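You operate a simulated robot arm through the tools that you are given. There is no shell and no other tool. Be economical: measure what you need, move in short steps, check, and stop when the job is done.

You run a simulated two-armed robot. Do the job below in one go: nothing can be reset, and whatever is moved stays where it is left.

Task
Brush all three pastries in the holder with sugar water.
Fine: use the yellow brush and stand it back; they stay in their slots. Set down upright: yellow brush. A coat counts when it lies all over at full strength: go over it till it gets no stronger.

Only the result counts: the job must be done as asked and must still hold three seconds after the hand-in. Knocking over, shifting, dropping, spilling or breaking anything else fails it.

Robot
Two 7-joint arms with fingered hands on one trunk, on a base that drives. Base frame: it is fixed to the floor where the robot stands at the start and does not move with it; the origin is under the middle of the robot, x ahead of it, y to its left, z up. Units: m, degrees, N and s.
The left shoulder is at the start at [0.07, 0.145, 1.087], the right one opposite. With the tool pointing down near the work surface each hand reaches from about 0.42 to 0.8 m from the robot's upright axis, wherever it stands, measured 20 degrees to its own side. Places, roughly: white bowl (13x13x4 cm) [0.4, 0.1, 0.8]. Payload 3.5 kg a hand.
The TCP of each hand is the grasp point between the finger pads, 0.025 m short of the fingertips. In the tool frame z runs along the fingers and y along their closing line. Largest opening 0.088 m; the body of the gripper starts 0.029 m behind the TCP. The gripper is a hand of 4 fingers: y runs from the thumb to the fingers, the wrist lies at [-0.013, -0.097, -0.162] in the tool frame, and closing takes about 1.5 s.
Orientation is that of the tool frame in the base frame, as a unit quaternion [x, y, z, w]. With the fingers straight down and the wrist toward the robot, the tool's x, y and z point along [0, 1, 0], [1, 0, 0] and [0, 0, -1] of the base frame.

Tools
- The arms move only by the tool drive_tool. It takes "left_targets", "right_targets" or both (then of equal length, played together; a hand with none holds still); each is a list of rows, each a list of 2 entries, a list of its own where there are three numbers: the shift along the base's x, y, z in m, then the turn, a rotation vector about the base's x, y, z in degrees. In form: [[[x, y, z], [rx, ry, rz]], ...]. A call has 1 to 12 rows; each row shifts and turns the commanded pose from where the row before left it. "left_grip" and "right_grip" are, for a hand that has rows, the finger opening in m, from 0 to 0.088, set as the call begins (left out, the last holds). Each row takes 0.2 s and may step no farther than 0.05 m and 8.6 degrees from the row before; otherwise, or with a gripper value out of range, the whole call is refused. A pose out of reach is approached as far as the arm can. The call stops where the force on the tool passes 40 N (or 10 N more than at its start, if that is more) or the arm is blocked; 0.2 s more then pass. Each finger travels about 0.045 m/s and halts on what it meets, pressing with about 32 N; the grip force reading is that of the motor and also rises with nothing between the fingers. The clock runs only during rows and for 0.2 s after the last one: add rows that do not move to give the fingers time. The reply holds the time, the measured pose of the TCP, the force on the tool along the base axes, the opening and the grip force, in the units named above and with some noise, with the torque about the TCP (base axes, N m) and any sound that the robot's microphone picked up, and new pictures: "show" is both (left out), scene, wrist or none (wrist: the cameras of the hands that moved).
- Cameras (640 x 400 px; columns grow to the right, rows downward): "scene" is now at [0.1141, -0.003, 1.3997]; the picture's right is [-0.03, -1.00, -0.00], its down [-0.64, 0.02, -0.77] and it looks along [0.77, -0.02, -0.64] (base axes); focal length 259 px, centre (320, 200). "left" rides on the left gripper at [-0.064, -0.083, -0.098] in its tool frame; the picture's right is [-0.62, -0.37, 0.69], its down [0.71, -0.63, 0.30] and it looks along [0.32, 0.68, 0.65] (tool axes); focal length 265 px, centre (320, 200). "right" rides on the right gripper at [0.064, -0.083, -0.098] in its tool frame; the picture's right is [-0.62, 0.37, -0.69], its down [-0.71, -0.63, 0.30] and it looks along [-0.32, 0.68, 0.65] (tool axes); focal length 265 px, centre (320, 200). There is no depth. A picture from a camera that has moved, and an enlarged one, comes with that camera's place and axes in the base frame and with its lens. The place of the scene camera against the robot may be out by one fixed shift of up to 0.025 m in any direction.
- slide_trunk(by): slides the trunk up (or, below 0, down) by that many m; the arms and the scene camera ride with it, the base frame stays. It gives what a move gives, with no picture.
- drive_base(legs): drives the robot by 1 to 6 legs, each [ahead, left, turn to the left] in m, m and degrees, along the robot's own axes; the way and the turn of a leg run together, so that a leg with both is an arc; at most 1.5 m and 180 degrees a leg. The arms and the cameras ride along, it lands a little off, and it stops where it bumps. It gives what a move gives, and a new picture of the scene camera.
- move_fingers(index, middle, ring, thumb_bend, thumb_turn, hand): sets how far each is bent, from 0 (flat) to 1 (curled in); at 0.3 the hand is open as for a grip, at 0.7 the pads meet at the TCP. One left out holds its place. A second passes; each finger stops where it meets its share of the squeeze, and holds until it gets a number again. A gripper value or a shape takes the hand back. It gives what a move gives, with no picture; readings hold the bend of each and the force on the fingers (four entries, about 0 where the hand has none), thumb and palm. thumb_turn goes from beside the hand (0) to across from the fingers (1), as for a grip.
- preshape(shape, hand): the hand has 4 fingers and takes this shape, open, in about a second: jaw (thumb against the fingers, like two jaws); tri (thumb and two fingers); tip (a fingertip pinch); poke (one finger out to press); point (the index stretched); flat (the hand flat); cup (the hand cupped); fist (a fist). The gripper value then closes the fingers along that shape, each until it touches; the sizes above hold for jaw. It gives what a move gives, with no picture.
- head_to(pan, tilt): turns the head with the scene camera to pan (to the left, within 86 degrees either way) and tilt (down, from -29 to 69), counted from straight ahead of the robot. It gives what a move gives, and a new picture of the scene camera.
- inspect(camera, box): a new picture of the part [left, top, right, bottom] of that camera's present view, enlarged. The clock stands still meanwhile.
- hand_in(): hands the job in; it is judged then, once.

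Work in short steps. Places have to be worked out from the pictures, the camera data and where the tool is seen: move nearer, look again, correct. Check each grasp and each placing, and mend what went wrong. You have 120 turns and 260 pictures in all, those below and enlarged ones among them. Open the grippers and draw the arms clear of the work before you hand the job in, unless the task says otherwise; then end with one line.

The tools are called after "Request:" as name(argument=value, ...) on one line, values as JSON. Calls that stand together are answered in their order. drive_tool: Moves the arms, as the interface text tells. Its arguments: {"type":"object","properties":{"left_targets":{"type":"array","items":{"type":"array"}},"left_grip":{"type":"number"},"right_targets":{"type":"array","items":{"type":"array"}},"right_grip":{"type":"number"},"show":{"type":"string","enum":["both","scene","wrist","none"]}},"required":[]} The other tools are called the same way: slide_trunk (by) slides the trunk up or down; preshape (shape, hand) gives the hand a shape; move_fingers (index, middle, ring, thumb_bend, thumb_turn, hand) moves the fingers one by one; drive_base (legs) drives the base; head_to (pan, tilt) turns the head that bears the scene camera; inspect (camera, box) takes an enlarged picture of a part of a camera's view; hand_in () hands the job in.

At the start:

```text
time: 0.0
left_ee_pos: [0.5377, 0.1605, 1.1522]
left_tool_rot: [0.707, 0.707, -0.001, 0.0]
left_force: [1.0, 0.5, 0.0]
left_torque: [-0.01, 0.0, 0.02]
left_gripper_width: 0.0878
left_finger_force: 0.0
left_shape: jaw
left_bend: [0.3, 0.3, 0.3, 0.3, 0.98]
left_finger forces: [0.1, 0.0, 0.0, 0.1, 0.0, 0.1]
right_ee_pos: [0.4355, -0.2454, 1.2156]
right_tool_rot: [0.707, 0.707, -0.001, -0.001]
right_force: [0.1, 0.8, 0.5]
right_torque: [-0.02, 0.0, 0.0]
right_gripper_width: 0.0877
right_finger_force: 0.1
right_shape: jaw
right_bend: [0.3, 0.3, 0.3, 0.3, 0.98]
right_finger forces: [0.0, 0.0, 0.0, 0.1, 0.1, 0.0]
trunk travel left (down, up): [-0.65, 0.19]
robot x, y, heading: [-0.0005, -0.0053, 0.0]
head pan, tilt: [-1.8, 39.5]
```

scene: 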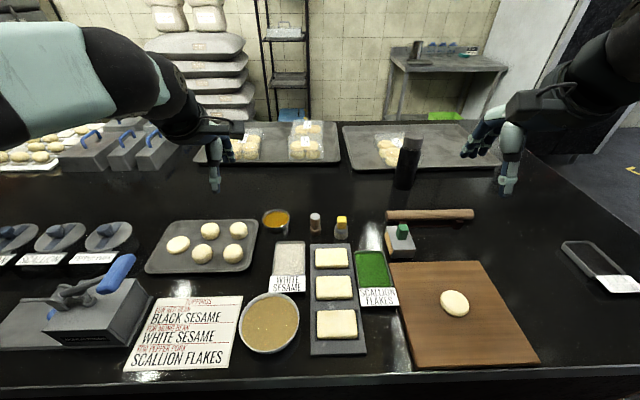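
right: 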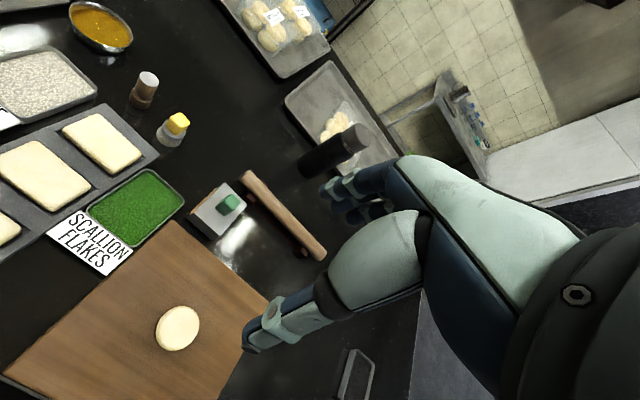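
left: 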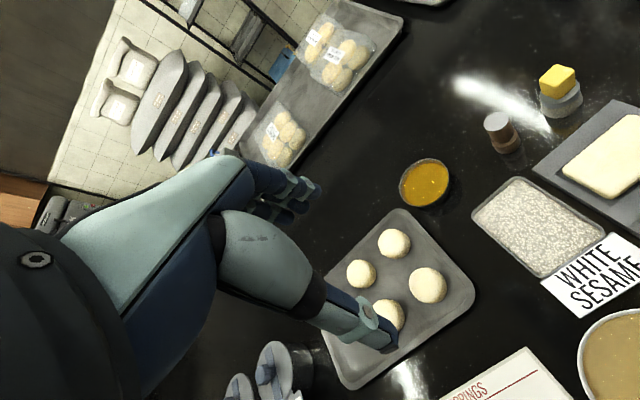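

The yellow item is likely the yellow brush; I'll zoom in on the work area and the card before moving.

Request:
inspect(camera="scene", box=[230, 190, 430, 315])

Request:
inspect(camera="scene", box=[110, 250, 390, 400])

Request:
inspect(camera="right", box=[60, 40, 260, 165])

Request:
inspect(camera="left", box=[440, 40, 640, 165])

```text
3.20 times, centred on (330, 252) of scene
camera zoom: at [0.1141, -0.003, 1.3997], right [-0.03, -1.0, 0.0], down [-0.64, 0.02, -0.77], along [0.77, -0.02, -0.64], focal length 829 px, centre (288, 32)
```

zoom: 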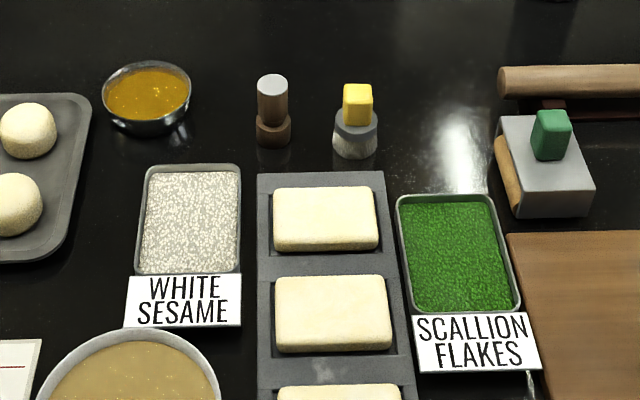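

```text
2.29 times, centred on (250, 325) of scene
camera zoom: at [0.1141, -0.003, 1.3997], right [-0.03, -1.0, 0.0], down [-0.64, 0.02, -0.77], along [0.77, -0.02, -0.64], focal length 592 px, centre (480, -86)
```

zoom: 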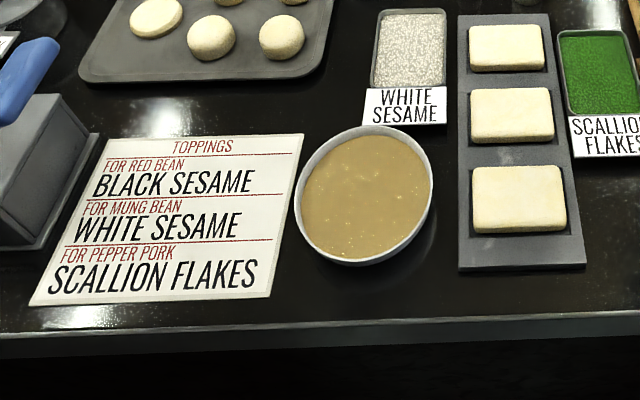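

```text
3.20 times, centred on (160, 102) of right
camera zoom: at [0.352, -0.18, 1.3128], right [0.37, -0.62, 0.69], down [-0.63, -0.71, -0.31], along [0.68, -0.32, -0.65], focal length 849 px, centre (832, 512)
```

zoom: 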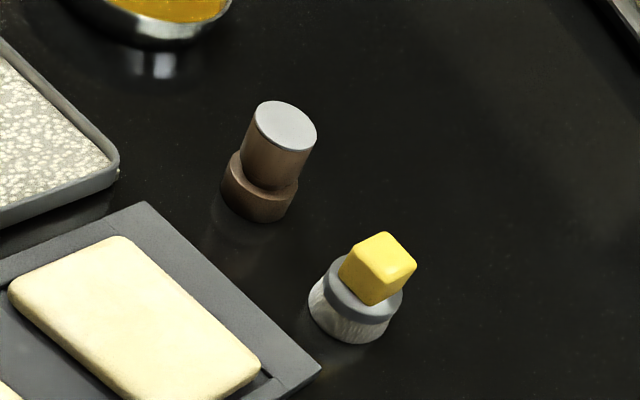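

```text
3.20 times, centred on (540, 102) of left
camera zoom: at [0.454, 0.097, 1.2504], right [-0.37, -0.62, -0.69], down [-0.63, 0.71, -0.3], along [0.68, 0.32, -0.65], focal length 849 px, centre (-384, 512)
```

zoom: 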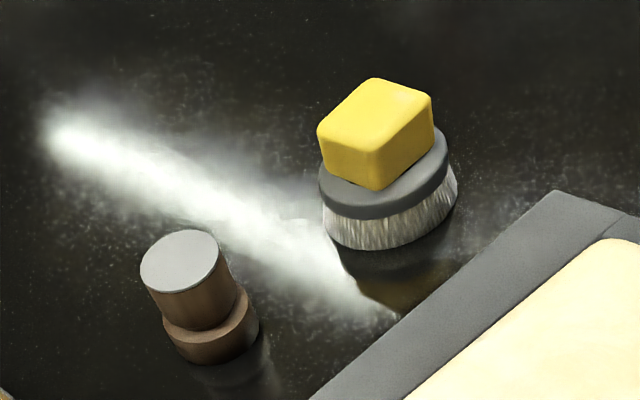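

Triangulating from the two wrist cameras, the yellow brush stands at about (0.657,-0.083), handle top z≈0.90, with the table near 0.80. The pastries are at y≈-0.047 and x≈0.57, 0.485 and 0.395. I'll shift the base right and back so the left hand covers brush, bowl and pastries.

Request:
drive_base(legs=[[-0.06, 0, 0], [0, -0.2, 0]])

```text
time: 2.2
left_ee_pos: [0.4775, -0.0379, 1.1501]
left_tool_rot: [0.707, 0.707, -0.001, 0.001]
left_force: [0.1, 0.5, -0.3]
left_torque: [-0.04, -0.01, -0.01]
left_gripper_width: 0.0875
left_finger_force: 0.1
left_shape: jaw
left_bend: [0.3, 0.3, 0.3, 0.3, 0.98]
left_finger forces: [0.0, 0.1, 0.0, 0.0, 0.0, 0.1]
right_ee_pos: [0.3751, -0.4432, 1.2155]
right_tool_rot: [0.708, 0.707, 0.001, -0.001]
right_force: [-0.4, 0.2, -0.5]
right_torque: [0.0, -0.02, 0.0]
right_gripper_width: 0.0877
right_finger_force: 0.0
right_shape: jaw
right_bend: [0.3, 0.3, 0.3, 0.3, 0.98]
right_finger forces: [0.0, 0.0, 0.0, 0.0, 0.0, 0.1]
trunk travel left (down, up): [-0.65, 0.19]
robot x, y, heading: [-0.0591, -0.2038, -0.1]
head pan, tilt: [-1.8, 39.5]
camera scene: at [0.0535, -0.2022, 1.3998], right [-0.03, -1.0, 0.0], down [-0.64, 0.02, -0.77], along [0.77, -0.02, -0.64], focal length 259 px, centre (320, 200)
```

scene: 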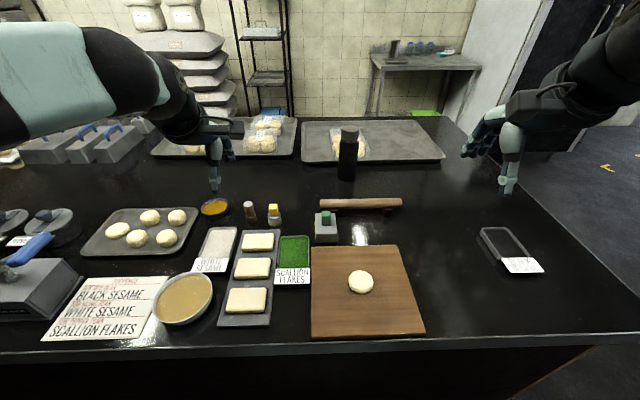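

Next I move the left hand over to hover above the brush and look again.

Request:
drive_tool(left_targets=[[[0.045, -0.015, -0.03], [0, 0, 0]], [[0.045, -0.015, -0.03], [0, 0, 0]], [[0.045, -0.015, -0.03], [0, 0, 0]], [[0.03, 0, -0.03], [0, 0, 0]], [[0, 0, 0], [0, 0, 0]]])

```text
refused: row 1 steps farther than a row can; nothing moved
```

That step was slightly over the limit, so I'll use smaller ones.

Request:
drive_tool(left_targets=[[[0.035, -0.012, -0.025], [0, 0, 0]], [[0.035, -0.012, -0.025], [0, 0, 0]], [[0.035, -0.012, -0.025], [0, 0, 0]], [[0.035, -0.009, -0.025], [0, 0, 0]], [[0.035, 0, -0.02], [0, 0, 0]], [[0, 0, 0], [0, 0, 0]]])

```text
time: 3.6
left_ee_pos: [0.6524, -0.0834, 1.031]
left_tool_rot: [0.707, 0.707, 0.001, 0.001]
left_force: [0.5, 0.2, -0.2]
left_torque: [-0.03, 0.0, 0.01]
left_gripper_width: 0.0876
left_finger_force: 0.0
left_shape: jaw
left_bend: [0.3, 0.3, 0.3, 0.3, 0.98]
left_finger forces: [0.1, 0.0, 0.0, 0.1, 0.0, 0.1]
right_ee_pos: [0.3738, -0.4435, 1.2154]
right_tool_rot: [0.708, 0.707, 0.001, -0.001]
right_force: [-1.3, -0.7, -1.1]
right_torque: [0.01, -0.02, -0.01]
right_gripper_width: 0.0874
right_finger_force: 0.1
right_shape: jaw
right_bend: [0.3, 0.3, 0.3, 0.3, 0.98]
right_finger forces: [0.0, 0.0, 0.0, 0.1, 0.0, 0.1]
trunk travel left (down, up): [-0.65, 0.19]
robot x, y, heading: [-0.0617, -0.2006, 0.2]
head pan, tilt: [-1.8, 39.5]
camera scene: at [0.0521, -0.2038, 1.3999], right [-0.03, -1.0, 0.0], down [-0.64, 0.02, -0.77], along [0.77, -0.02, -0.64], focal length 259 px, centre (320, 200)
camera left: at [0.5681, -0.1474, 1.1303], right [-0.37, -0.62, -0.69], down [-0.63, 0.71, -0.3], along [0.68, 0.32, -0.65], focal length 265 px, centre (320, 200)
```

scene: 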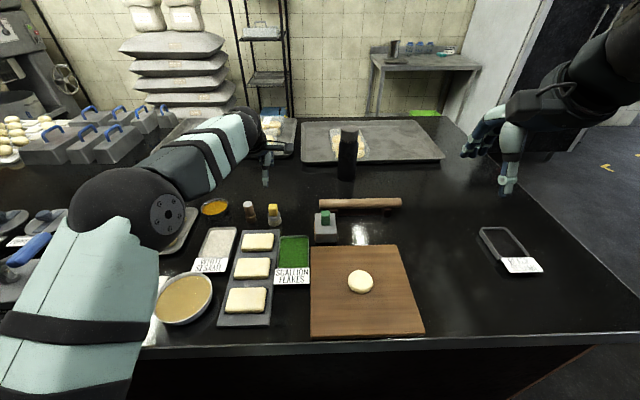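
left: 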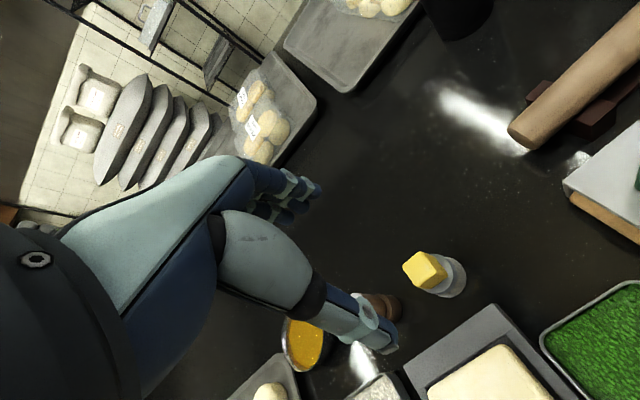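

Recomputing from here puts the handle at about (0.656,-0.085), which agrees with the first estimate. I'll lower to just above the handle and check.

Request:
drive_tool(left_targets=[[[0.004, -0.002, -0.03], [0, 0, 0]], [[0, 0, -0.035], [0, 0, 0]], [[0, 0, 0], [0, 0, 0]]], show="wrist")

Request:
inspect(camera="left", box=[260, 170, 500, 320])

Request:
inspect(camera="scene", box=[200, 130, 360, 230])

```text
time: 4.4
left_ee_pos: [0.6552, -0.0859, 0.9646]
left_tool_rot: [0.707, 0.707, 0.0, 0.0]
left_force: [0.2, 0.3, -1.0]
left_torque: [0.03, -0.02, 0.01]
left_gripper_width: 0.0879
left_finger_force: 0.0
left_shape: jaw
left_bend: [0.3, 0.3, 0.3, 0.3, 0.98]
left_finger forces: [0.1, 0.0, 0.0, 0.0, 0.0, 0.0]
right_ee_pos: [0.3742, -0.4448, 1.2153]
right_tool_rot: [0.707, 0.708, 0.0, -0.001]
right_force: [-0.2, 0.1, 0.7]
right_torque: [-0.01, 0.03, 0.0]
right_gripper_width: 0.0876
right_finger_force: 0.0
right_shape: jaw
right_bend: [0.3, 0.3, 0.3, 0.3, 0.98]
right_finger forces: [0.0, 0.0, 0.0, 0.0, 0.0, 0.0]
trunk travel left (down, up): [-0.65, 0.19]
robot x, y, heading: [-0.0615, -0.1967, -0.0]
head pan, tilt: [-1.8, 39.5]
camera left: at [0.5723, -0.1499, 1.0649], right [-0.37, -0.62, -0.69], down [-0.63, 0.71, -0.3], along [0.68, 0.32, -0.65], focal length 265 px, centre (320, 200)
```

left: 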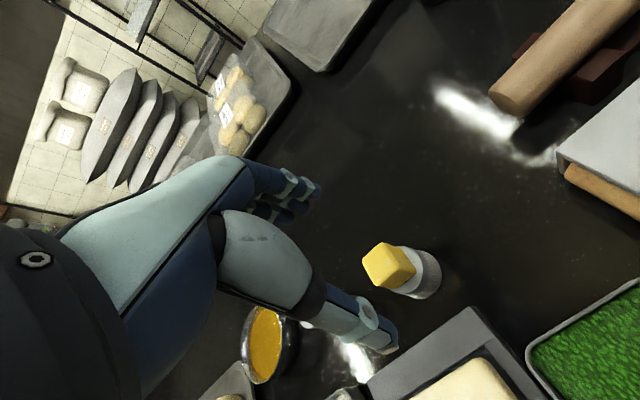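

```text
2.67 times, centred on (380, 245) of left
camera zoom: at [0.5723, -0.1499, 1.0649], right [-0.37, -0.62, -0.69], down [-0.63, 0.71, -0.3], along [0.68, 0.32, -0.65], focal length 708 px, centre (160, 80)
```

zoom: 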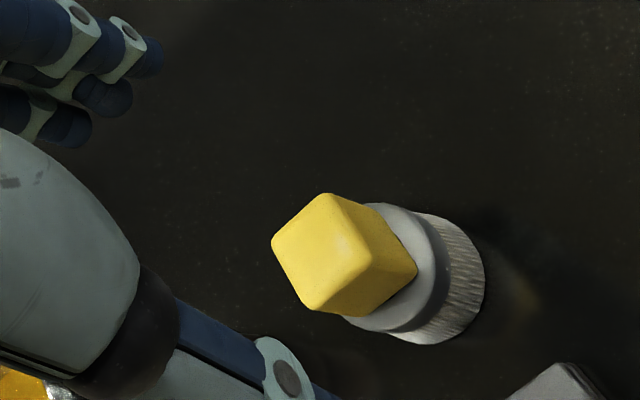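

```text
4.00 times, centred on (280, 180) of scene
camera zoom: at [0.0533, -0.2039, 1.3998], right [-0.03, -1.0, 0.0], down [-0.64, 0.02, -0.77], along [0.77, -0.02, -0.64], focal length 1036 px, centre (480, 280)
```

zoom: 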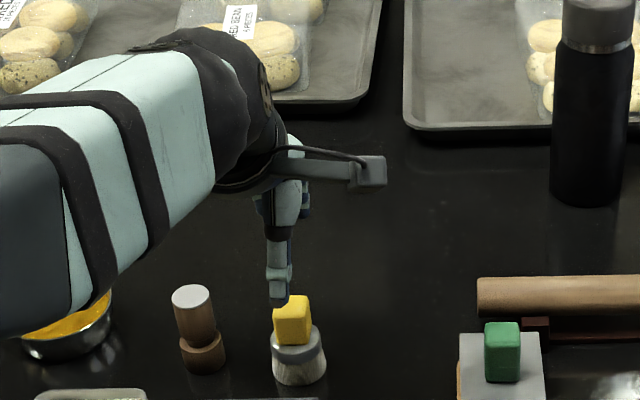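

The handle is centred at about (0.655,-0.084), spanning z≈0.865–0.90, and the hand is aligned with it. I'll go down to z≈0.892.

Request:
drive_tool(left_targets=[[[0, 0.002, -0.03], [0, 0, 0]], [[0, 0, -0.03], [0, 0, 0]], [[0, 0, -0.012], [0, 0, 0]], [[0, 0, 0], [0, 0, 0]]], show="wrist")

Request:
inspect(camera="scene", box=[200, 150, 360, 250])

```text
time: 5.4
left_ee_pos: [0.6554, -0.0841, 0.8951]
left_tool_rot: [0.708, 0.707, 0.0, -0.001]
left_force: [0.6, 0.7, 0.8]
left_torque: [0.05, 0.0, -0.01]
left_gripper_width: 0.0876
left_finger_force: 0.0
left_shape: jaw
left_bend: [0.3, 0.3, 0.3, 0.3, 0.98]
left_finger forces: [0.0, 0.1, 0.0, 0.0, 0.1, 0.0]
right_ee_pos: [0.3748, -0.4456, 1.2146]
right_tool_rot: [0.707, 0.707, 0.0, -0.001]
right_force: [-0.3, 0.0, 0.0]
right_torque: [-0.02, 0.03, 0.01]
right_gripper_width: 0.0873
right_finger_force: 0.0
right_shape: jaw
right_bend: [0.3, 0.3, 0.3, 0.3, 0.98]
right_finger forces: [0.0, 0.0, 0.0, 0.1, 0.0, 0.1]
trunk travel left (down, up): [-0.65, 0.19]
robot x, y, heading: [-0.0582, -0.1988, -0.0]
head pan, tilt: [-1.8, 39.5]
camera left: at [0.5727, -0.148, 0.9936], right [-0.37, -0.62, -0.69], down [-0.63, 0.71, -0.3], along [0.68, 0.32, -0.65], focal length 265 px, centre (320, 200)
```

left: 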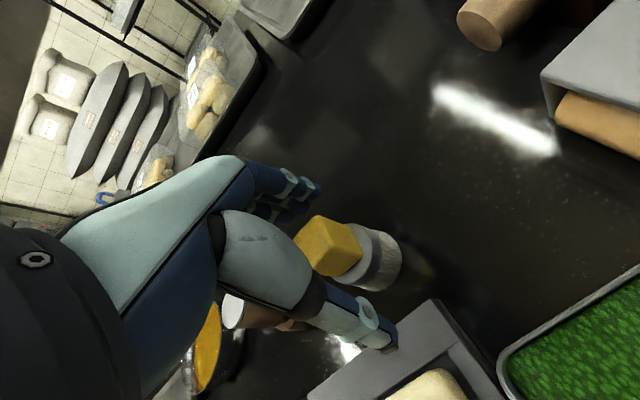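

```text
4.00 times, centred on (280, 200) of scene
camera zoom: at [0.0536, -0.2037, 1.3997], right [-0.03, -1.0, 0.0], down [-0.64, 0.02, -0.77], along [0.77, -0.02, -0.64], focal length 1036 px, centre (480, 200)
```

zoom: 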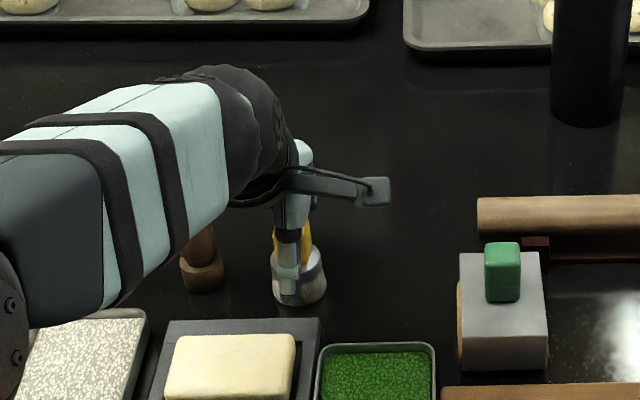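

The handle sits between thumb and fingers with its top near the TCP. I'll drop 6 mm more and close.

Request:
drive_tool(left_targets=[[[0, 0, -0.006], [0, 0, 0]], [[0, 0, 0], [0, 0, 0]]], show="none")

Request:
drive_tool(left_targets=[[[0, 0, 0], [0, 0, 0]], [[0, 0, 0], [0, 0, 0]], [[0, 0, 0], [0, 0, 0]], [[0, 0, 0], [0, 0, 0]], [[0, 0, 0], [0, 0, 0]], [[0, 0, 0], [0, 0, 0]], [[0, 0, 0], [0, 0, 0]], [[0, 0, 0], [0, 0, 0]]], left_grip=0.0)

```text
time: 6.0
left_ee_pos: [0.6555, -0.0839, 0.8898]
left_tool_rot: [0.707, 0.707, 0.0, 0.0]
left_force: [-0.1, 0.3, 0.6]
left_torque: [-0.03, 0.02, -0.01]
left_gripper_width: 0.0875
left_finger_force: 0.0
left_shape: jaw
left_bend: [0.3, 0.3, 0.3, 0.3, 0.98]
left_finger forces: [0.1, 0.0, 0.0, 0.0, 0.0, 0.2]
right_ee_pos: [0.3751, -0.4438, 1.2154]
right_tool_rot: [0.707, 0.707, 0.001, 0.0]
right_force: [0.3, 0.2, 0.0]
right_torque: [0.01, -0.02, 0.0]
right_gripper_width: 0.0874
right_finger_force: 0.1
right_shape: jaw
right_bend: [0.3, 0.3, 0.3, 0.3, 0.98]
right_finger forces: [0.0, 0.0, 0.1, 0.0, 0.0, 0.0]
trunk travel left (down, up): [-0.65, 0.19]
robot x, y, heading: [-0.0577, -0.2005, 0.1]
head pan, tilt: [-1.8, 39.5]
```

```text
time: 7.8
left_ee_pos: [0.6555, -0.0844, 0.8891]
left_tool_rot: [0.707, 0.707, 0.0, 0.0]
left_force: [-0.1, 0.3, 1.5]
left_torque: [-0.01, -0.09, -0.01]
left_gripper_width: 0.0207
left_finger_force: 32.1
left_shape: jaw
left_bend: [0.73, 0.54, 0.63, 0.74, 1.0]
left_finger forces: [15.4, 11.3, 0.1, 0.0, 27.1, 0.1]
right_ee_pos: [0.3745, -0.444, 1.2149]
right_tool_rot: [0.707, 0.707, 0.0, -0.001]
right_force: [0.0, 0.4, 0.3]
right_torque: [-0.03, 0.02, -0.02]
right_gripper_width: 0.0877
right_finger_force: 0.1
right_shape: jaw
right_bend: [0.3, 0.3, 0.3, 0.3, 0.98]
right_finger forces: [0.0, 0.0, 0.1, 0.1, 0.1, 0.0]
trunk travel left (down, up): [-0.65, 0.19]
robot x, y, heading: [-0.0583, -0.1998, -0.1]
head pan, tilt: [-1.8, 39.5]
camera scene: at [0.0533, -0.2038, 1.3998], right [-0.03, -1.0, 0.0], down [-0.64, 0.02, -0.77], along [0.77, -0.02, -0.64], focal length 259 px, centre (320, 200)
camera left: at [0.5722, -0.148, 0.988], right [-0.37, -0.62, -0.69], down [-0.63, 0.71, -0.3], along [0.68, 0.32, -0.65], focal length 265 px, centre (320, 200)
```

scene: 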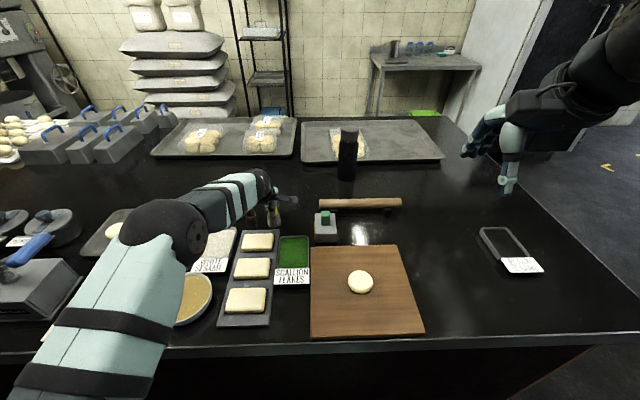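
left: 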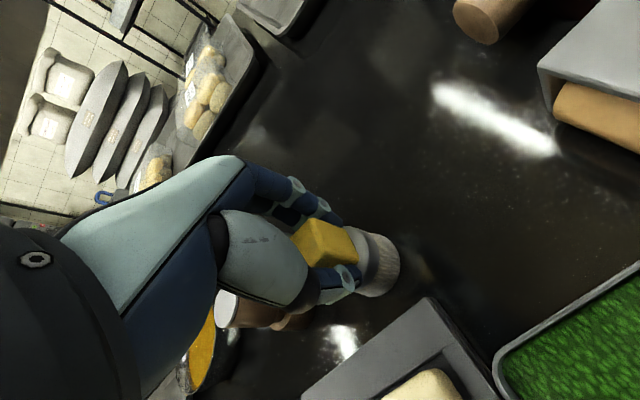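

The hand has closed, but the finger bends are uneven, so I'll look closely at the grip.

Request:
inspect(camera="left", box=[240, 160, 440, 310])

Request:
inspect(camera="scene", box=[220, 160, 340, 235])

```text
2.67 times, centred on (340, 235) of left
camera zoom: at [0.5722, -0.148, 0.988], right [-0.37, -0.62, -0.69], down [-0.63, 0.71, -0.3], along [0.68, 0.32, -0.65], focal length 708 px, centre (267, 107)
```

zoom: 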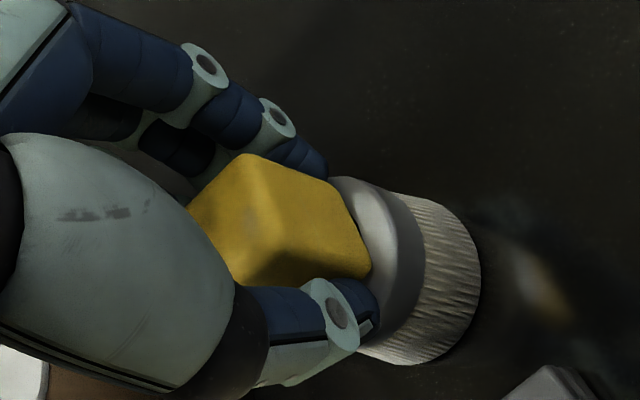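

```text
5.33 times, centred on (280, 198) of scene
camera zoom: at [0.0533, -0.2038, 1.3998], right [-0.03, -1.0, 0.0], down [-0.64, 0.02, -0.77], along [0.77, -0.02, -0.64], focal length 1381 px, centre (533, 213)
```

zoom: 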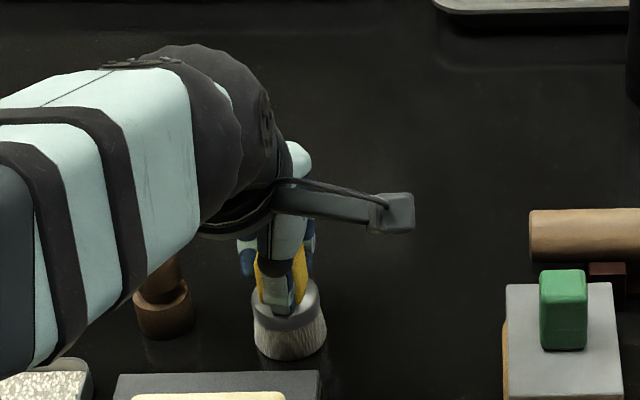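

The handle is held between thumb and fingers with the brush upright, TCP at z=0.889 while it stands on the table. I'll lift straight up 0.1 m and check.

Request:
drive_tool(left_targets=[[[0, 0, 0.01], [0, 0, 0]], [[0, 0, 0.02], [0, 0, 0]], [[0, 0, 0.035], [0, 0, 0]], [[0, 0, 0.035], [0, 0, 0]], [[0, 0, 0], [0, 0, 0]]])

Request:
inspect(camera="scene", box=[200, 120, 360, 220])

Request:
inspect(camera="scene", box=[140, 215, 320, 335])

```text
time: 9.0
left_ee_pos: [0.6564, -0.0842, 0.9893]
left_tool_rot: [0.707, 0.707, 0.0, -0.001]
left_force: [0.3, 0.6, -2.0]
left_torque: [-0.01, 0.01, 0.03]
left_gripper_width: 0.0196
left_finger_force: 32.1
left_shape: jaw
left_bend: [0.73, 0.54, 0.63, 0.75, 1.0]
left_finger forces: [17.1, 10.8, 0.0, 0.0, 28.7, 0.1]
right_ee_pos: [0.3747, -0.4444, 1.215]
right_tool_rot: [0.707, 0.707, 0.001, 0.0]
right_force: [0.5, 0.0, -0.3]
right_torque: [0.0, 0.03, 0.0]
right_gripper_width: 0.0876
right_finger_force: 0.0
right_shape: jaw
right_bend: [0.3, 0.3, 0.3, 0.3, 0.98]
right_finger forces: [0.1, 0.1, 0.1, 0.2, 0.1, 0.0]
trunk travel left (down, up): [-0.65, 0.19]
robot x, y, heading: [-0.0628, -0.2009, -0.0]
head pan, tilt: [-1.8, 39.5]
camera scene: at [0.0543, -0.2037, 1.3997], right [-0.03, -1.0, 0.0], down [-0.64, 0.02, -0.77], along [0.77, -0.02, -0.64], focal length 259 px, centre (320, 200)
camera left: at [0.5732, -0.1478, 1.088], right [-0.37, -0.62, -0.69], down [-0.63, 0.71, -0.3], along [0.68, 0.32, -0.65], focal length 265 px, centre (320, 200)
```

scene: 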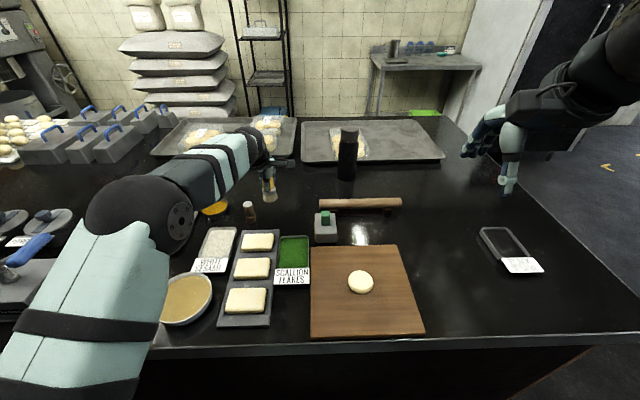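
left: 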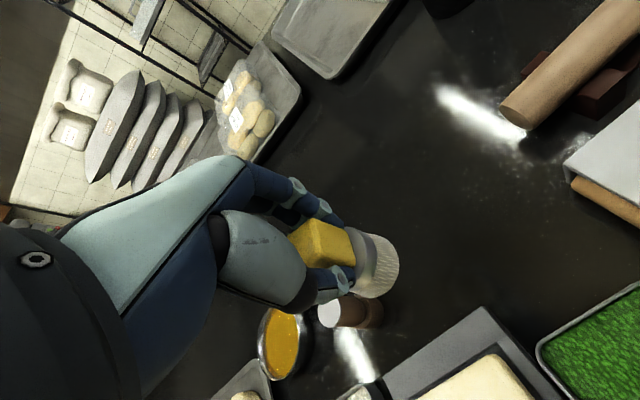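

```text
4.00 times, centred on (280, 170) of scene
camera zoom: at [0.0543, -0.2037, 1.3997], right [-0.03, -1.0, 0.0], down [-0.64, 0.02, -0.77], along [0.77, -0.02, -0.64], focal length 1036 px, centre (480, 320)
```

zoom: 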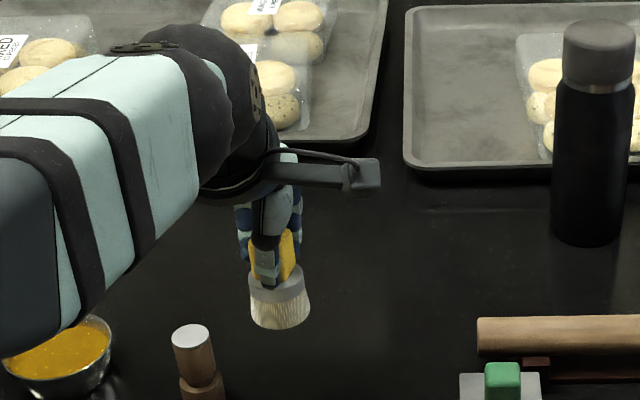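

```text
3.33 times, centred on (230, 275) of scene
camera zoom: at [0.0543, -0.2037, 1.3997], right [-0.03, -1.0, 0.0], down [-0.64, 0.02, -0.77], along [0.77, -0.02, -0.64], focal length 863 px, centre (620, -50)
```

zoom: 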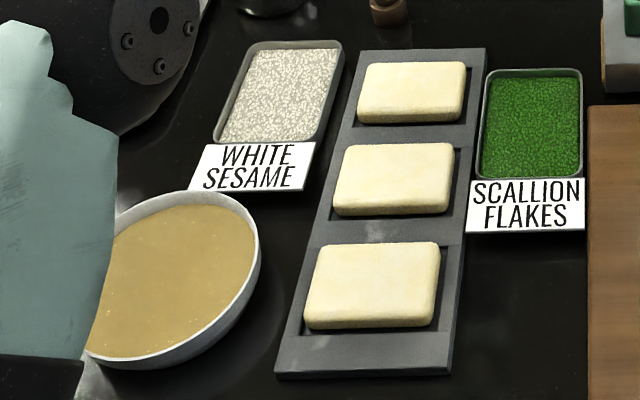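

The lift is clean and the brush is upright. I place the bowl centre at about (0.393,0.093), so I'll carry the brush there at a safe height.

Request:
drive_tool(left_targets=[[[0, 0, 0.03], [0, 0, 0]], [[-0.0329, 0.0222, 0], [0, 0, 0]], [[-0.0329, 0.0222, 0], [0, 0, 0]], [[-0.0329, 0.0222, 0], [0, 0, 0]], [[-0.0329, 0.0222, 0], [0, 0, 0]], [[-0.0329, 0.0222, 0], [0, 0, 0]], [[-0.0329, 0.0222, 0], [0, 0, 0]], [[-0.0329, 0.0222, 0], [0, 0, 0]], [[-0.0329, 0.0222, 0], [0, 0, 0]], [[0, 0, 0], [0, 0, 0]]])

```text
time: 11.2
left_ee_pos: [0.393, 0.0942, 1.0187]
left_tool_rot: [0.708, 0.707, -0.001, 0.001]
left_force: [0.1, -0.1, -0.4]
left_torque: [0.0, -0.01, -0.01]
left_gripper_width: 0.0196
left_finger_force: 32.5
left_shape: jaw
left_bend: [0.73, 0.54, 0.63, 0.75, 1.0]
left_finger forces: [17.0, 10.6, 0.0, 0.1, 28.5, 0.1]
right_ee_pos: [0.3756, -0.4438, 1.2142]
right_tool_rot: [0.707, 0.708, 0.001, -0.001]
right_force: [-0.2, -0.2, -0.2]
right_torque: [0.02, 0.02, -0.02]
right_gripper_width: 0.0874
right_finger_force: 0.1
right_shape: jaw
right_bend: [0.3, 0.3, 0.3, 0.3, 0.98]
right_finger forces: [0.0, 0.0, 0.0, 0.0, 0.1, 0.0]
trunk travel left (down, up): [-0.65, 0.19]
robot x, y, heading: [-0.0602, -0.2003, 0.2]
head pan, tilt: [-1.8, 39.5]
camera scene: at [0.0543, -0.203, 1.3997], right [-0.03, -1.0, 0.0], down [-0.64, 0.02, -0.77], along [0.77, -0.02, -0.64], focal length 259 px, centre (320, 200)
camera left: at [0.3096, 0.0304, 1.1173], right [-0.37, -0.62, -0.69], down [-0.63, 0.71, -0.31], along [0.68, 0.32, -0.65], focal length 265 px, centre (320, 200)
```

scene: 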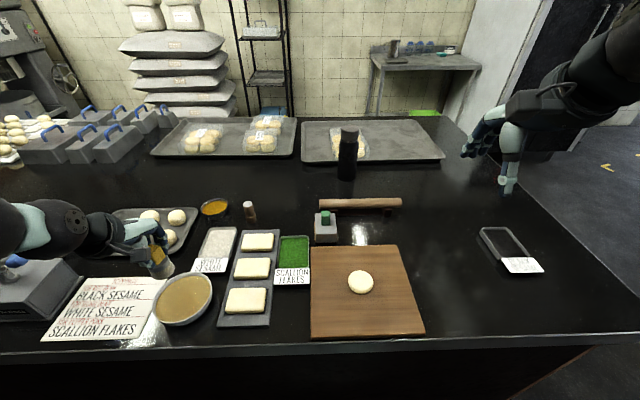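
left: 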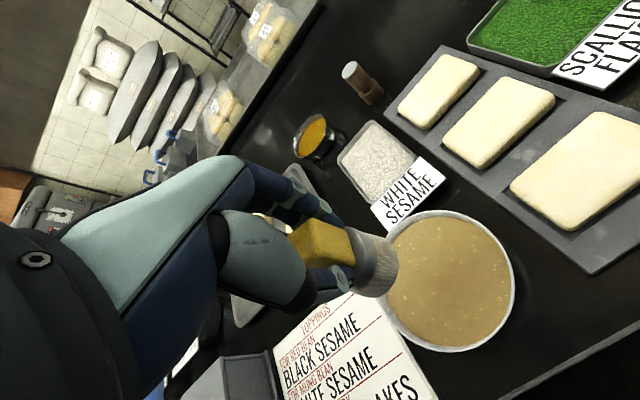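

The bowl centre refines to about (0.386,0.087). I'll centre over it and lower to just above the liquid.

Request:
drive_tool(left_targets=[[[-0.007, -0.007, -0.02], [0, 0, 0]], [[0, 0, -0.03], [0, 0, 0]], [[0, 0, -0.03], [0, 0, 0]], [[0, 0, -0.015], [0, 0, 0]], [[0, 0, 0], [0, 0, 0]]], show="wrist")

Request:
inspect(camera="scene", box=[120, 235, 280, 335])

```text
time: 12.4
left_ee_pos: [0.3872, 0.086, 0.9232]
left_tool_rot: [0.707, 0.708, 0.0, 0.0]
left_force: [0.7, -0.7, -0.9]
left_torque: [-0.01, 0.01, -0.02]
left_gripper_width: 0.0196
left_finger_force: 31.9
left_shape: jaw
left_bend: [0.73, 0.54, 0.63, 0.75, 1.0]
left_finger forces: [17.2, 10.6, 0.0, 0.0, 28.5, 0.0]
right_ee_pos: [0.375, -0.4449, 1.2144]
right_tool_rot: [0.707, 0.707, 0.001, 0.0]
right_force: [-0.2, 0.4, -0.5]
right_torque: [0.03, 0.02, -0.01]
right_gripper_width: 0.0876
right_finger_force: 0.1
right_shape: jaw
right_bend: [0.3, 0.3, 0.3, 0.3, 0.98]
right_finger forces: [0.0, 0.1, 0.1, 0.0, 0.1, 0.0]
trunk travel left (down, up): [-0.65, 0.19]
robot x, y, heading: [-0.0551, -0.2016, -0.0]
head pan, tilt: [-1.8, 39.5]
camera left: at [0.3025, 0.022, 1.0226], right [-0.37, -0.62, -0.69], down [-0.63, 0.71, -0.3], along [0.68, 0.32, -0.65], focal length 265 px, centre (320, 200)
```

left: 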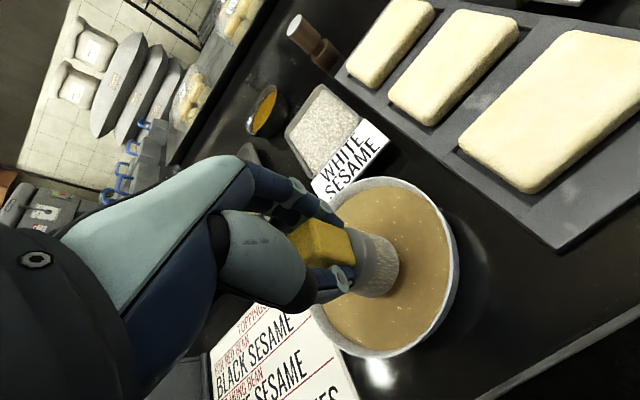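

```text
4.00 times, centred on (200, 285) of scene
camera zoom: at [0.0535, -0.2036, 1.3998], right [-0.03, -1.0, 0.0], down [-0.64, 0.02, -0.77], along [0.77, -0.02, -0.64], focal length 1036 px, centre (800, -140)
```

zoom: 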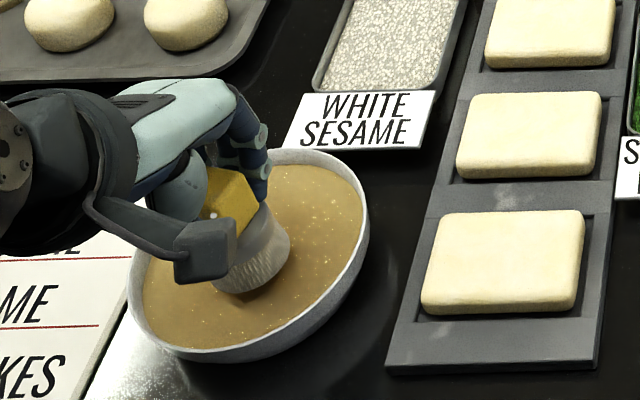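

The bristles are just at the liquid and centred in the bowl. I'll dip about 14 mm, dwell, and raise slowly.

Request:
drive_tool(left_targets=[[[0, 0, -0.007], [0, 0, 0]], [[0, 0, -0.007], [0, 0, 0]], [[0, 0, 0], [0, 0, 0]], [[0, 0, 0], [0, 0, 0]], [[0, 0, 0], [0, 0, 0]], [[0, 0, 0], [0, 0, 0]]], show="wrist")

Request:
inspect(camera="scene", box=[120, 235, 280, 335])

```text
time: 13.8
left_ee_pos: [0.3851, 0.086, 0.9126]
left_tool_rot: [0.707, 0.707, 0.003, 0.003]
left_force: [3.4, 1.8, 27.1]
left_torque: [-0.03, -0.63, 0.06]
left_gripper_width: 0.0207
left_finger_force: 32.7
left_shape: jaw
left_bend: [0.74, 0.53, 0.63, 0.75, 1.0]
left_finger forces: [34.8, 15.9, 0.0, 0.0, 30.9, 0.0]
right_ee_pos: [0.3723, -0.4462, 1.2147]
right_tool_rot: [0.707, 0.707, 0.002, 0.0]
right_force: [0.1, -0.3, 0.2]
right_torque: [0.02, -0.02, -0.01]
right_gripper_width: 0.0877
right_finger_force: 0.1
right_shape: jaw
right_bend: [0.3, 0.3, 0.3, 0.3, 0.98]
right_finger forces: [0.0, 0.0, 0.0, 0.0, 0.1, 0.0]
trunk travel left (down, up): [-0.65, 0.19]
robot x, y, heading: [-0.0596, -0.2048, 0.1]
head pan, tilt: [-1.8, 39.5]
camera left: at [0.3011, 0.0211, 1.0109], right [-0.36, -0.62, -0.7], down [-0.63, 0.71, -0.31], along [0.69, 0.33, -0.65], focal length 265 px, centre (320, 200)
```

left: 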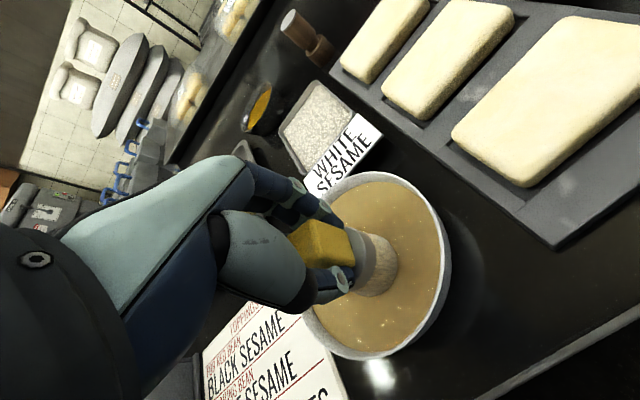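

```text
4.00 times, centred on (200, 285) of scene
camera zoom: at [0.0505, -0.2058, 1.4003], right [-0.03, -1.0, 0.0], down [-0.63, 0.02, -0.77], along [0.77, -0.02, -0.63], focal length 1036 px, centre (800, -140)
```

zoom: 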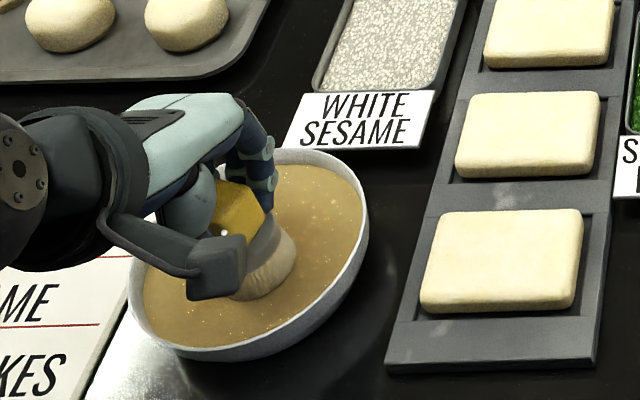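

The brush touched the bowl floor (27 N) and the bristles are now wet. I'll raise slowly, let it drip above the bowl, then lift clear.

Request:
drive_tool(left_targets=[[[0, 0, 0.008], [0, 0, 0]], [[0, 0, 0.012], [0, 0, 0]], [[0, 0, 0.012], [0, 0, 0]], [[0, 0, 0], [0, 0, 0]], [[0, 0, 0], [0, 0, 0]], [[0, 0, 0], [0, 0, 0]], [[0, 0, 0], [0, 0, 0]], [[0, 0, 0], [0, 0, 0]], [[0, 0, 0.02], [0, 0, 0]], [[0, 0, 0.02], [0, 0, 0]], [[0, 0, 0], [0, 0, 0]]], show="wrist")

Request:
inspect(camera="scene", box=[120, 215, 280, 315])

```text
time: 16.2
left_ee_pos: [0.3873, 0.0858, 0.9807]
left_tool_rot: [0.707, 0.707, -0.001, -0.001]
left_force: [-0.4, 0.6, -0.5]
left_torque: [0.0, 0.0, 0.0]
left_gripper_width: 0.0201
left_finger_force: 31.3
left_shape: jaw
left_bend: [0.74, 0.53, 0.63, 0.75, 1.0]
left_finger forces: [17.7, 9.9, 0.0, 0.0, 28.5, 0.0]
right_ee_pos: [0.3755, -0.4442, 1.2139]
right_tool_rot: [0.707, 0.708, 0.001, -0.001]
right_force: [0.6, 0.7, -0.5]
right_torque: [0.01, 0.0, 0.01]
right_gripper_width: 0.0876
right_finger_force: 0.2
right_shape: jaw
right_bend: [0.3, 0.3, 0.3, 0.3, 0.98]
right_finger forces: [0.0, 0.0, 0.0, 0.1, 0.0, 0.1]
trunk travel left (down, up): [-0.65, 0.19]
robot x, y, heading: [-0.058, -0.2016, -0.1]
head pan, tilt: [-1.8, 39.5]
camera left: at [0.3032, 0.0221, 1.0804], right [-0.37, -0.62, -0.69], down [-0.63, 0.71, -0.3], along [0.68, 0.32, -0.65], focal length 265 px, centre (320, 200)
```

left: 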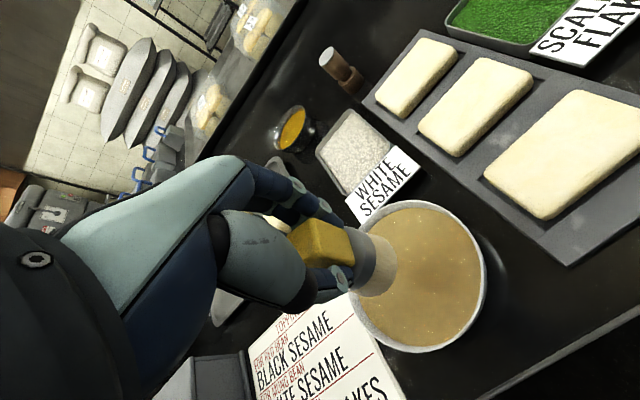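

```text
4.00 times, centred on (200, 265) of scene
camera zoom: at [0.0543, -0.2034, 1.3997], right [-0.03, -1.0, 0.0], down [-0.64, 0.02, -0.77], along [0.77, -0.02, -0.64], focal length 1036 px, centre (800, -60)
```

zoom: 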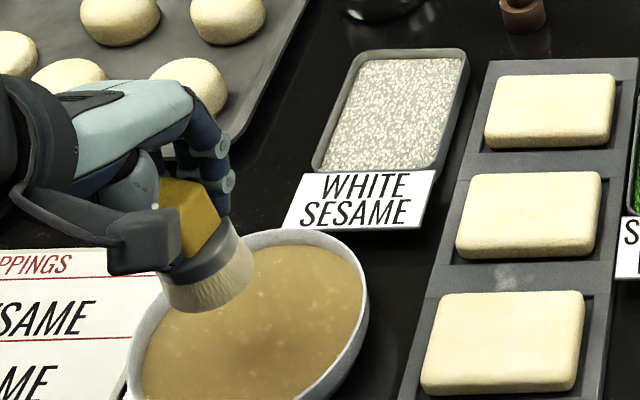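

The brush is loaded and not dripping. P3 is at about (0.388,-0.052), with P2 at (0.477,-0.052) and P1 at (0.566,-0.052). I'll move over P3 and lower partway.

Request:
drive_tool(left_targets=[[[0, -0.035, 0], [0, 0, 0]], [[0, -0.035, 0], [0, 0, 0]], [[0, -0.035, 0], [0, 0, 0]], [[0, -0.033, 0], [0, 0, 0]], [[0, 0, -0.02], [0, 0, 0]], [[0, 0, -0.02], [0, 0, 0]], [[0, 0, 0], [0, 0, 0]]], show="wrist")

Request:
inspect(camera="scene", box=[180, 220, 340, 320])

```text
time: 17.8
left_ee_pos: [0.3855, -0.0521, 0.9409]
left_tool_rot: [0.707, 0.707, 0.0, 0.0]
left_force: [-0.3, -0.4, -1.0]
left_torque: [0.02, -0.02, -0.02]
left_gripper_width: 0.0205
left_finger_force: 32.2
left_shape: jaw
left_bend: [0.74, 0.53, 0.63, 0.75, 1.0]
left_finger forces: [17.7, 9.9, 0.1, 0.0, 27.9, 0.1]
right_ee_pos: [0.3745, -0.4446, 1.2149]
right_tool_rot: [0.707, 0.707, 0.0, -0.001]
right_force: [-0.7, -0.1, 0.1]
right_torque: [0.01, 0.02, 0.02]
right_gripper_width: 0.0876
right_finger_force: 0.0
right_shape: jaw
right_bend: [0.3, 0.3, 0.3, 0.3, 0.98]
right_finger forces: [0.0, 0.0, 0.0, 0.0, 0.0, 0.1]
trunk travel left (down, up): [-0.65, 0.19]
robot x, y, heading: [-0.057, -0.1994, -0.2]
head pan, tilt: [-1.8, 39.5]
camera left: at [0.3019, -0.1164, 1.04], right [-0.37, -0.62, -0.69], down [-0.63, 0.71, -0.3], along [0.68, 0.32, -0.65], focal length 265 px, centre (320, 200)
```

left: 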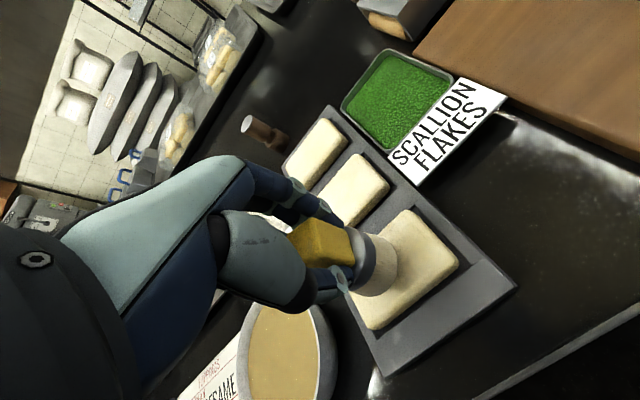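

```text
4.00 times, centred on (260, 270) of scene
camera zoom: at [0.053, -0.2042, 1.3998], right [-0.03, -1.0, 0.0], down [-0.64, 0.02, -0.77], along [0.77, -0.02, -0.64], focal length 1036 px, centre (560, -80)
```

zoom: 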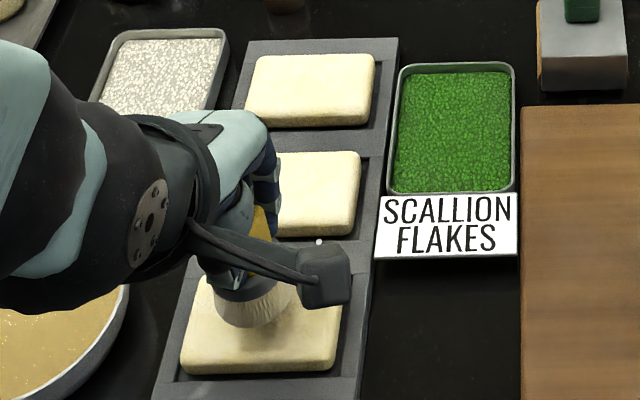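

The wrist view puts P3 at x 0.364–0.42, y -0.087 to -0.002, so its centre is about (0.392,-0.045). I'll centre there and descend gently to feel for contact.

Request:
drive_tool(left_targets=[[[0.006, 0.007, 0], [0, 0, 0]], [[0, 0, -0.006], [0, 0, 0]], [[0, 0, -0.004], [0, 0, 0]], [[0, 0, -0.003], [0, 0, 0]], [[0, 0, 0], [0, 0, 0]]], show="wrist")

Request:
inspect(camera="scene", box=[200, 260, 300, 322])

```text
time: 19.0
left_ee_pos: [0.3909, -0.0447, 0.9289]
left_tool_rot: [0.707, 0.707, 0.0, -0.001]
left_force: [-0.3, 0.0, 0.0]
left_torque: [0.0, -0.01, 0.02]
left_gripper_width: 0.0205
left_finger_force: 31.5
left_shape: jaw
left_bend: [0.74, 0.53, 0.63, 0.75, 1.0]
left_finger forces: [17.6, 9.8, 0.0, 0.1, 28.0, 0.1]
right_ee_pos: [0.3746, -0.4454, 1.2144]
right_tool_rot: [0.707, 0.707, 0.001, -0.001]
right_force: [0.0, -0.4, -0.6]
right_torque: [0.05, 0.0, -0.01]
right_gripper_width: 0.088
right_finger_force: 0.0
right_shape: jaw
right_bend: [0.3, 0.3, 0.3, 0.3, 0.98]
right_finger forces: [0.0, 0.1, 0.0, 0.0, 0.1, 0.0]
trunk travel left (down, up): [-0.65, 0.19]
robot x, y, heading: [-0.0582, -0.199, -0.3]
head pan, tilt: [-1.8, 39.5]
camera left: at [0.3082, -0.1087, 1.027], right [-0.37, -0.62, -0.69], down [-0.63, 0.71, -0.3], along [0.68, 0.32, -0.65], focal length 265 px, centre (320, 200)
```

left: 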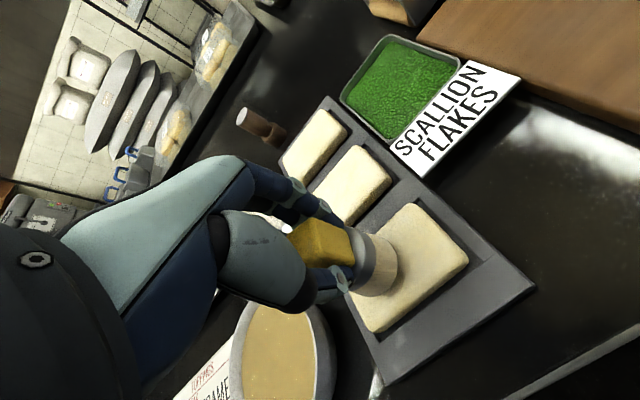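

```text
6.40 times, centred on (250, 291) of scene
camera zoom: at [0.0535, -0.2039, 1.3998], right [-0.03, -1.0, 0.0], down [-0.64, 0.02, -0.77], along [0.77, -0.02, -0.64], focal length 1658 px, centre (768, -382)
```

zoom: 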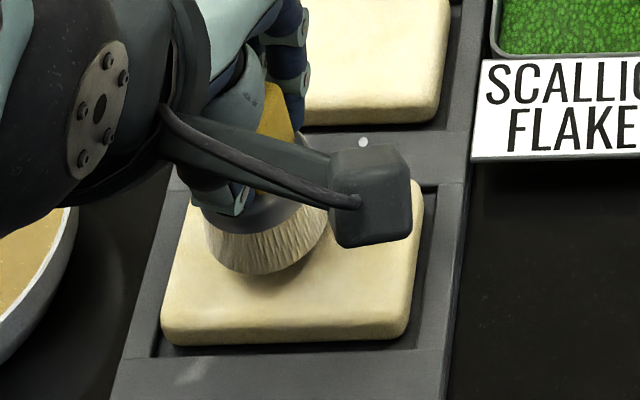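

There's no contact yet, and the brush sits about 7 mm too far left of the pastry centre. I'll shift right, then descend in small steps.

Request:
drive_tool(left_targets=[[[-0.002, -0.008, -0.002], [0, 0, 0]], [[0, 0, -0.002], [0, 0, 0]], [[0, 0, -0.002], [0, 0, 0]], [[0, 0, 0], [0, 0, 0]]], show="wrist")

Request:
inspect(camera="scene", box=[200, 260, 300, 322])

```text
time: 20.0
left_ee_pos: [0.3889, -0.0538, 0.9224]
left_tool_rot: [0.707, 0.707, -0.001, 0.001]
left_force: [0.1, 0.0, -1.3]
left_torque: [-0.02, 0.01, 0.01]
left_gripper_width: 0.0207
left_finger_force: 31.7
left_shape: jaw
left_bend: [0.74, 0.53, 0.63, 0.75, 1.0]
left_finger forces: [17.6, 9.9, 0.0, 0.0, 28.0, 0.0]
right_ee_pos: [0.3749, -0.4437, 1.2148]
right_tool_rot: [0.707, 0.707, 0.001, -0.001]
right_force: [-0.2, 0.1, 0.4]
right_torque: [-0.01, -0.02, 0.01]
right_gripper_width: 0.0874
right_finger_force: 0.1
right_shape: jaw
right_bend: [0.3, 0.3, 0.3, 0.3, 0.98]
right_finger forces: [0.0, 0.1, 0.0, 0.0, 0.1, 0.1]
trunk travel left (down, up): [-0.65, 0.19]
robot x, y, heading: [-0.0611, -0.1999, 0.2]
head pan, tilt: [-1.8, 39.5]
camera left: at [0.3064, -0.1173, 1.021], right [-0.37, -0.62, -0.69], down [-0.63, 0.71, -0.3], along [0.68, 0.32, -0.65], focal length 265 px, centre (320, 200)
```

left: 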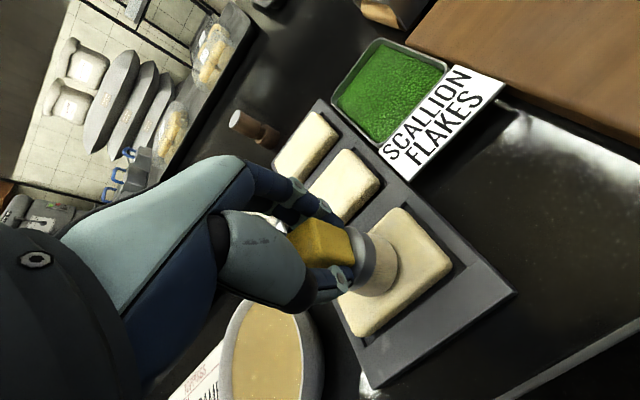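

```text
6.40 times, centred on (250, 291) of scene
camera zoom: at [0.0536, -0.204, 1.3997], right [-0.03, -1.0, 0.0], down [-0.64, 0.02, -0.77], along [0.77, -0.02, -0.64], focal length 1658 px, centre (768, -382)
```

zoom: 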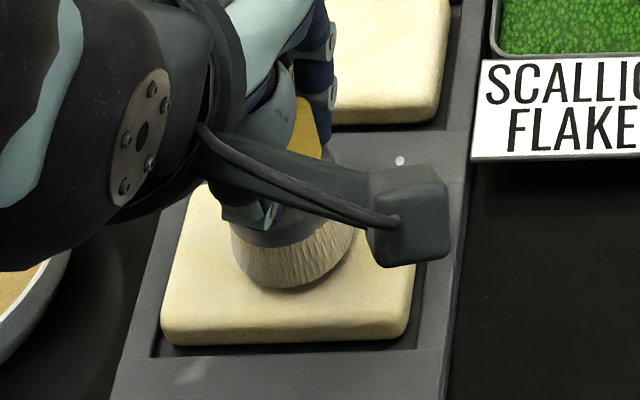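

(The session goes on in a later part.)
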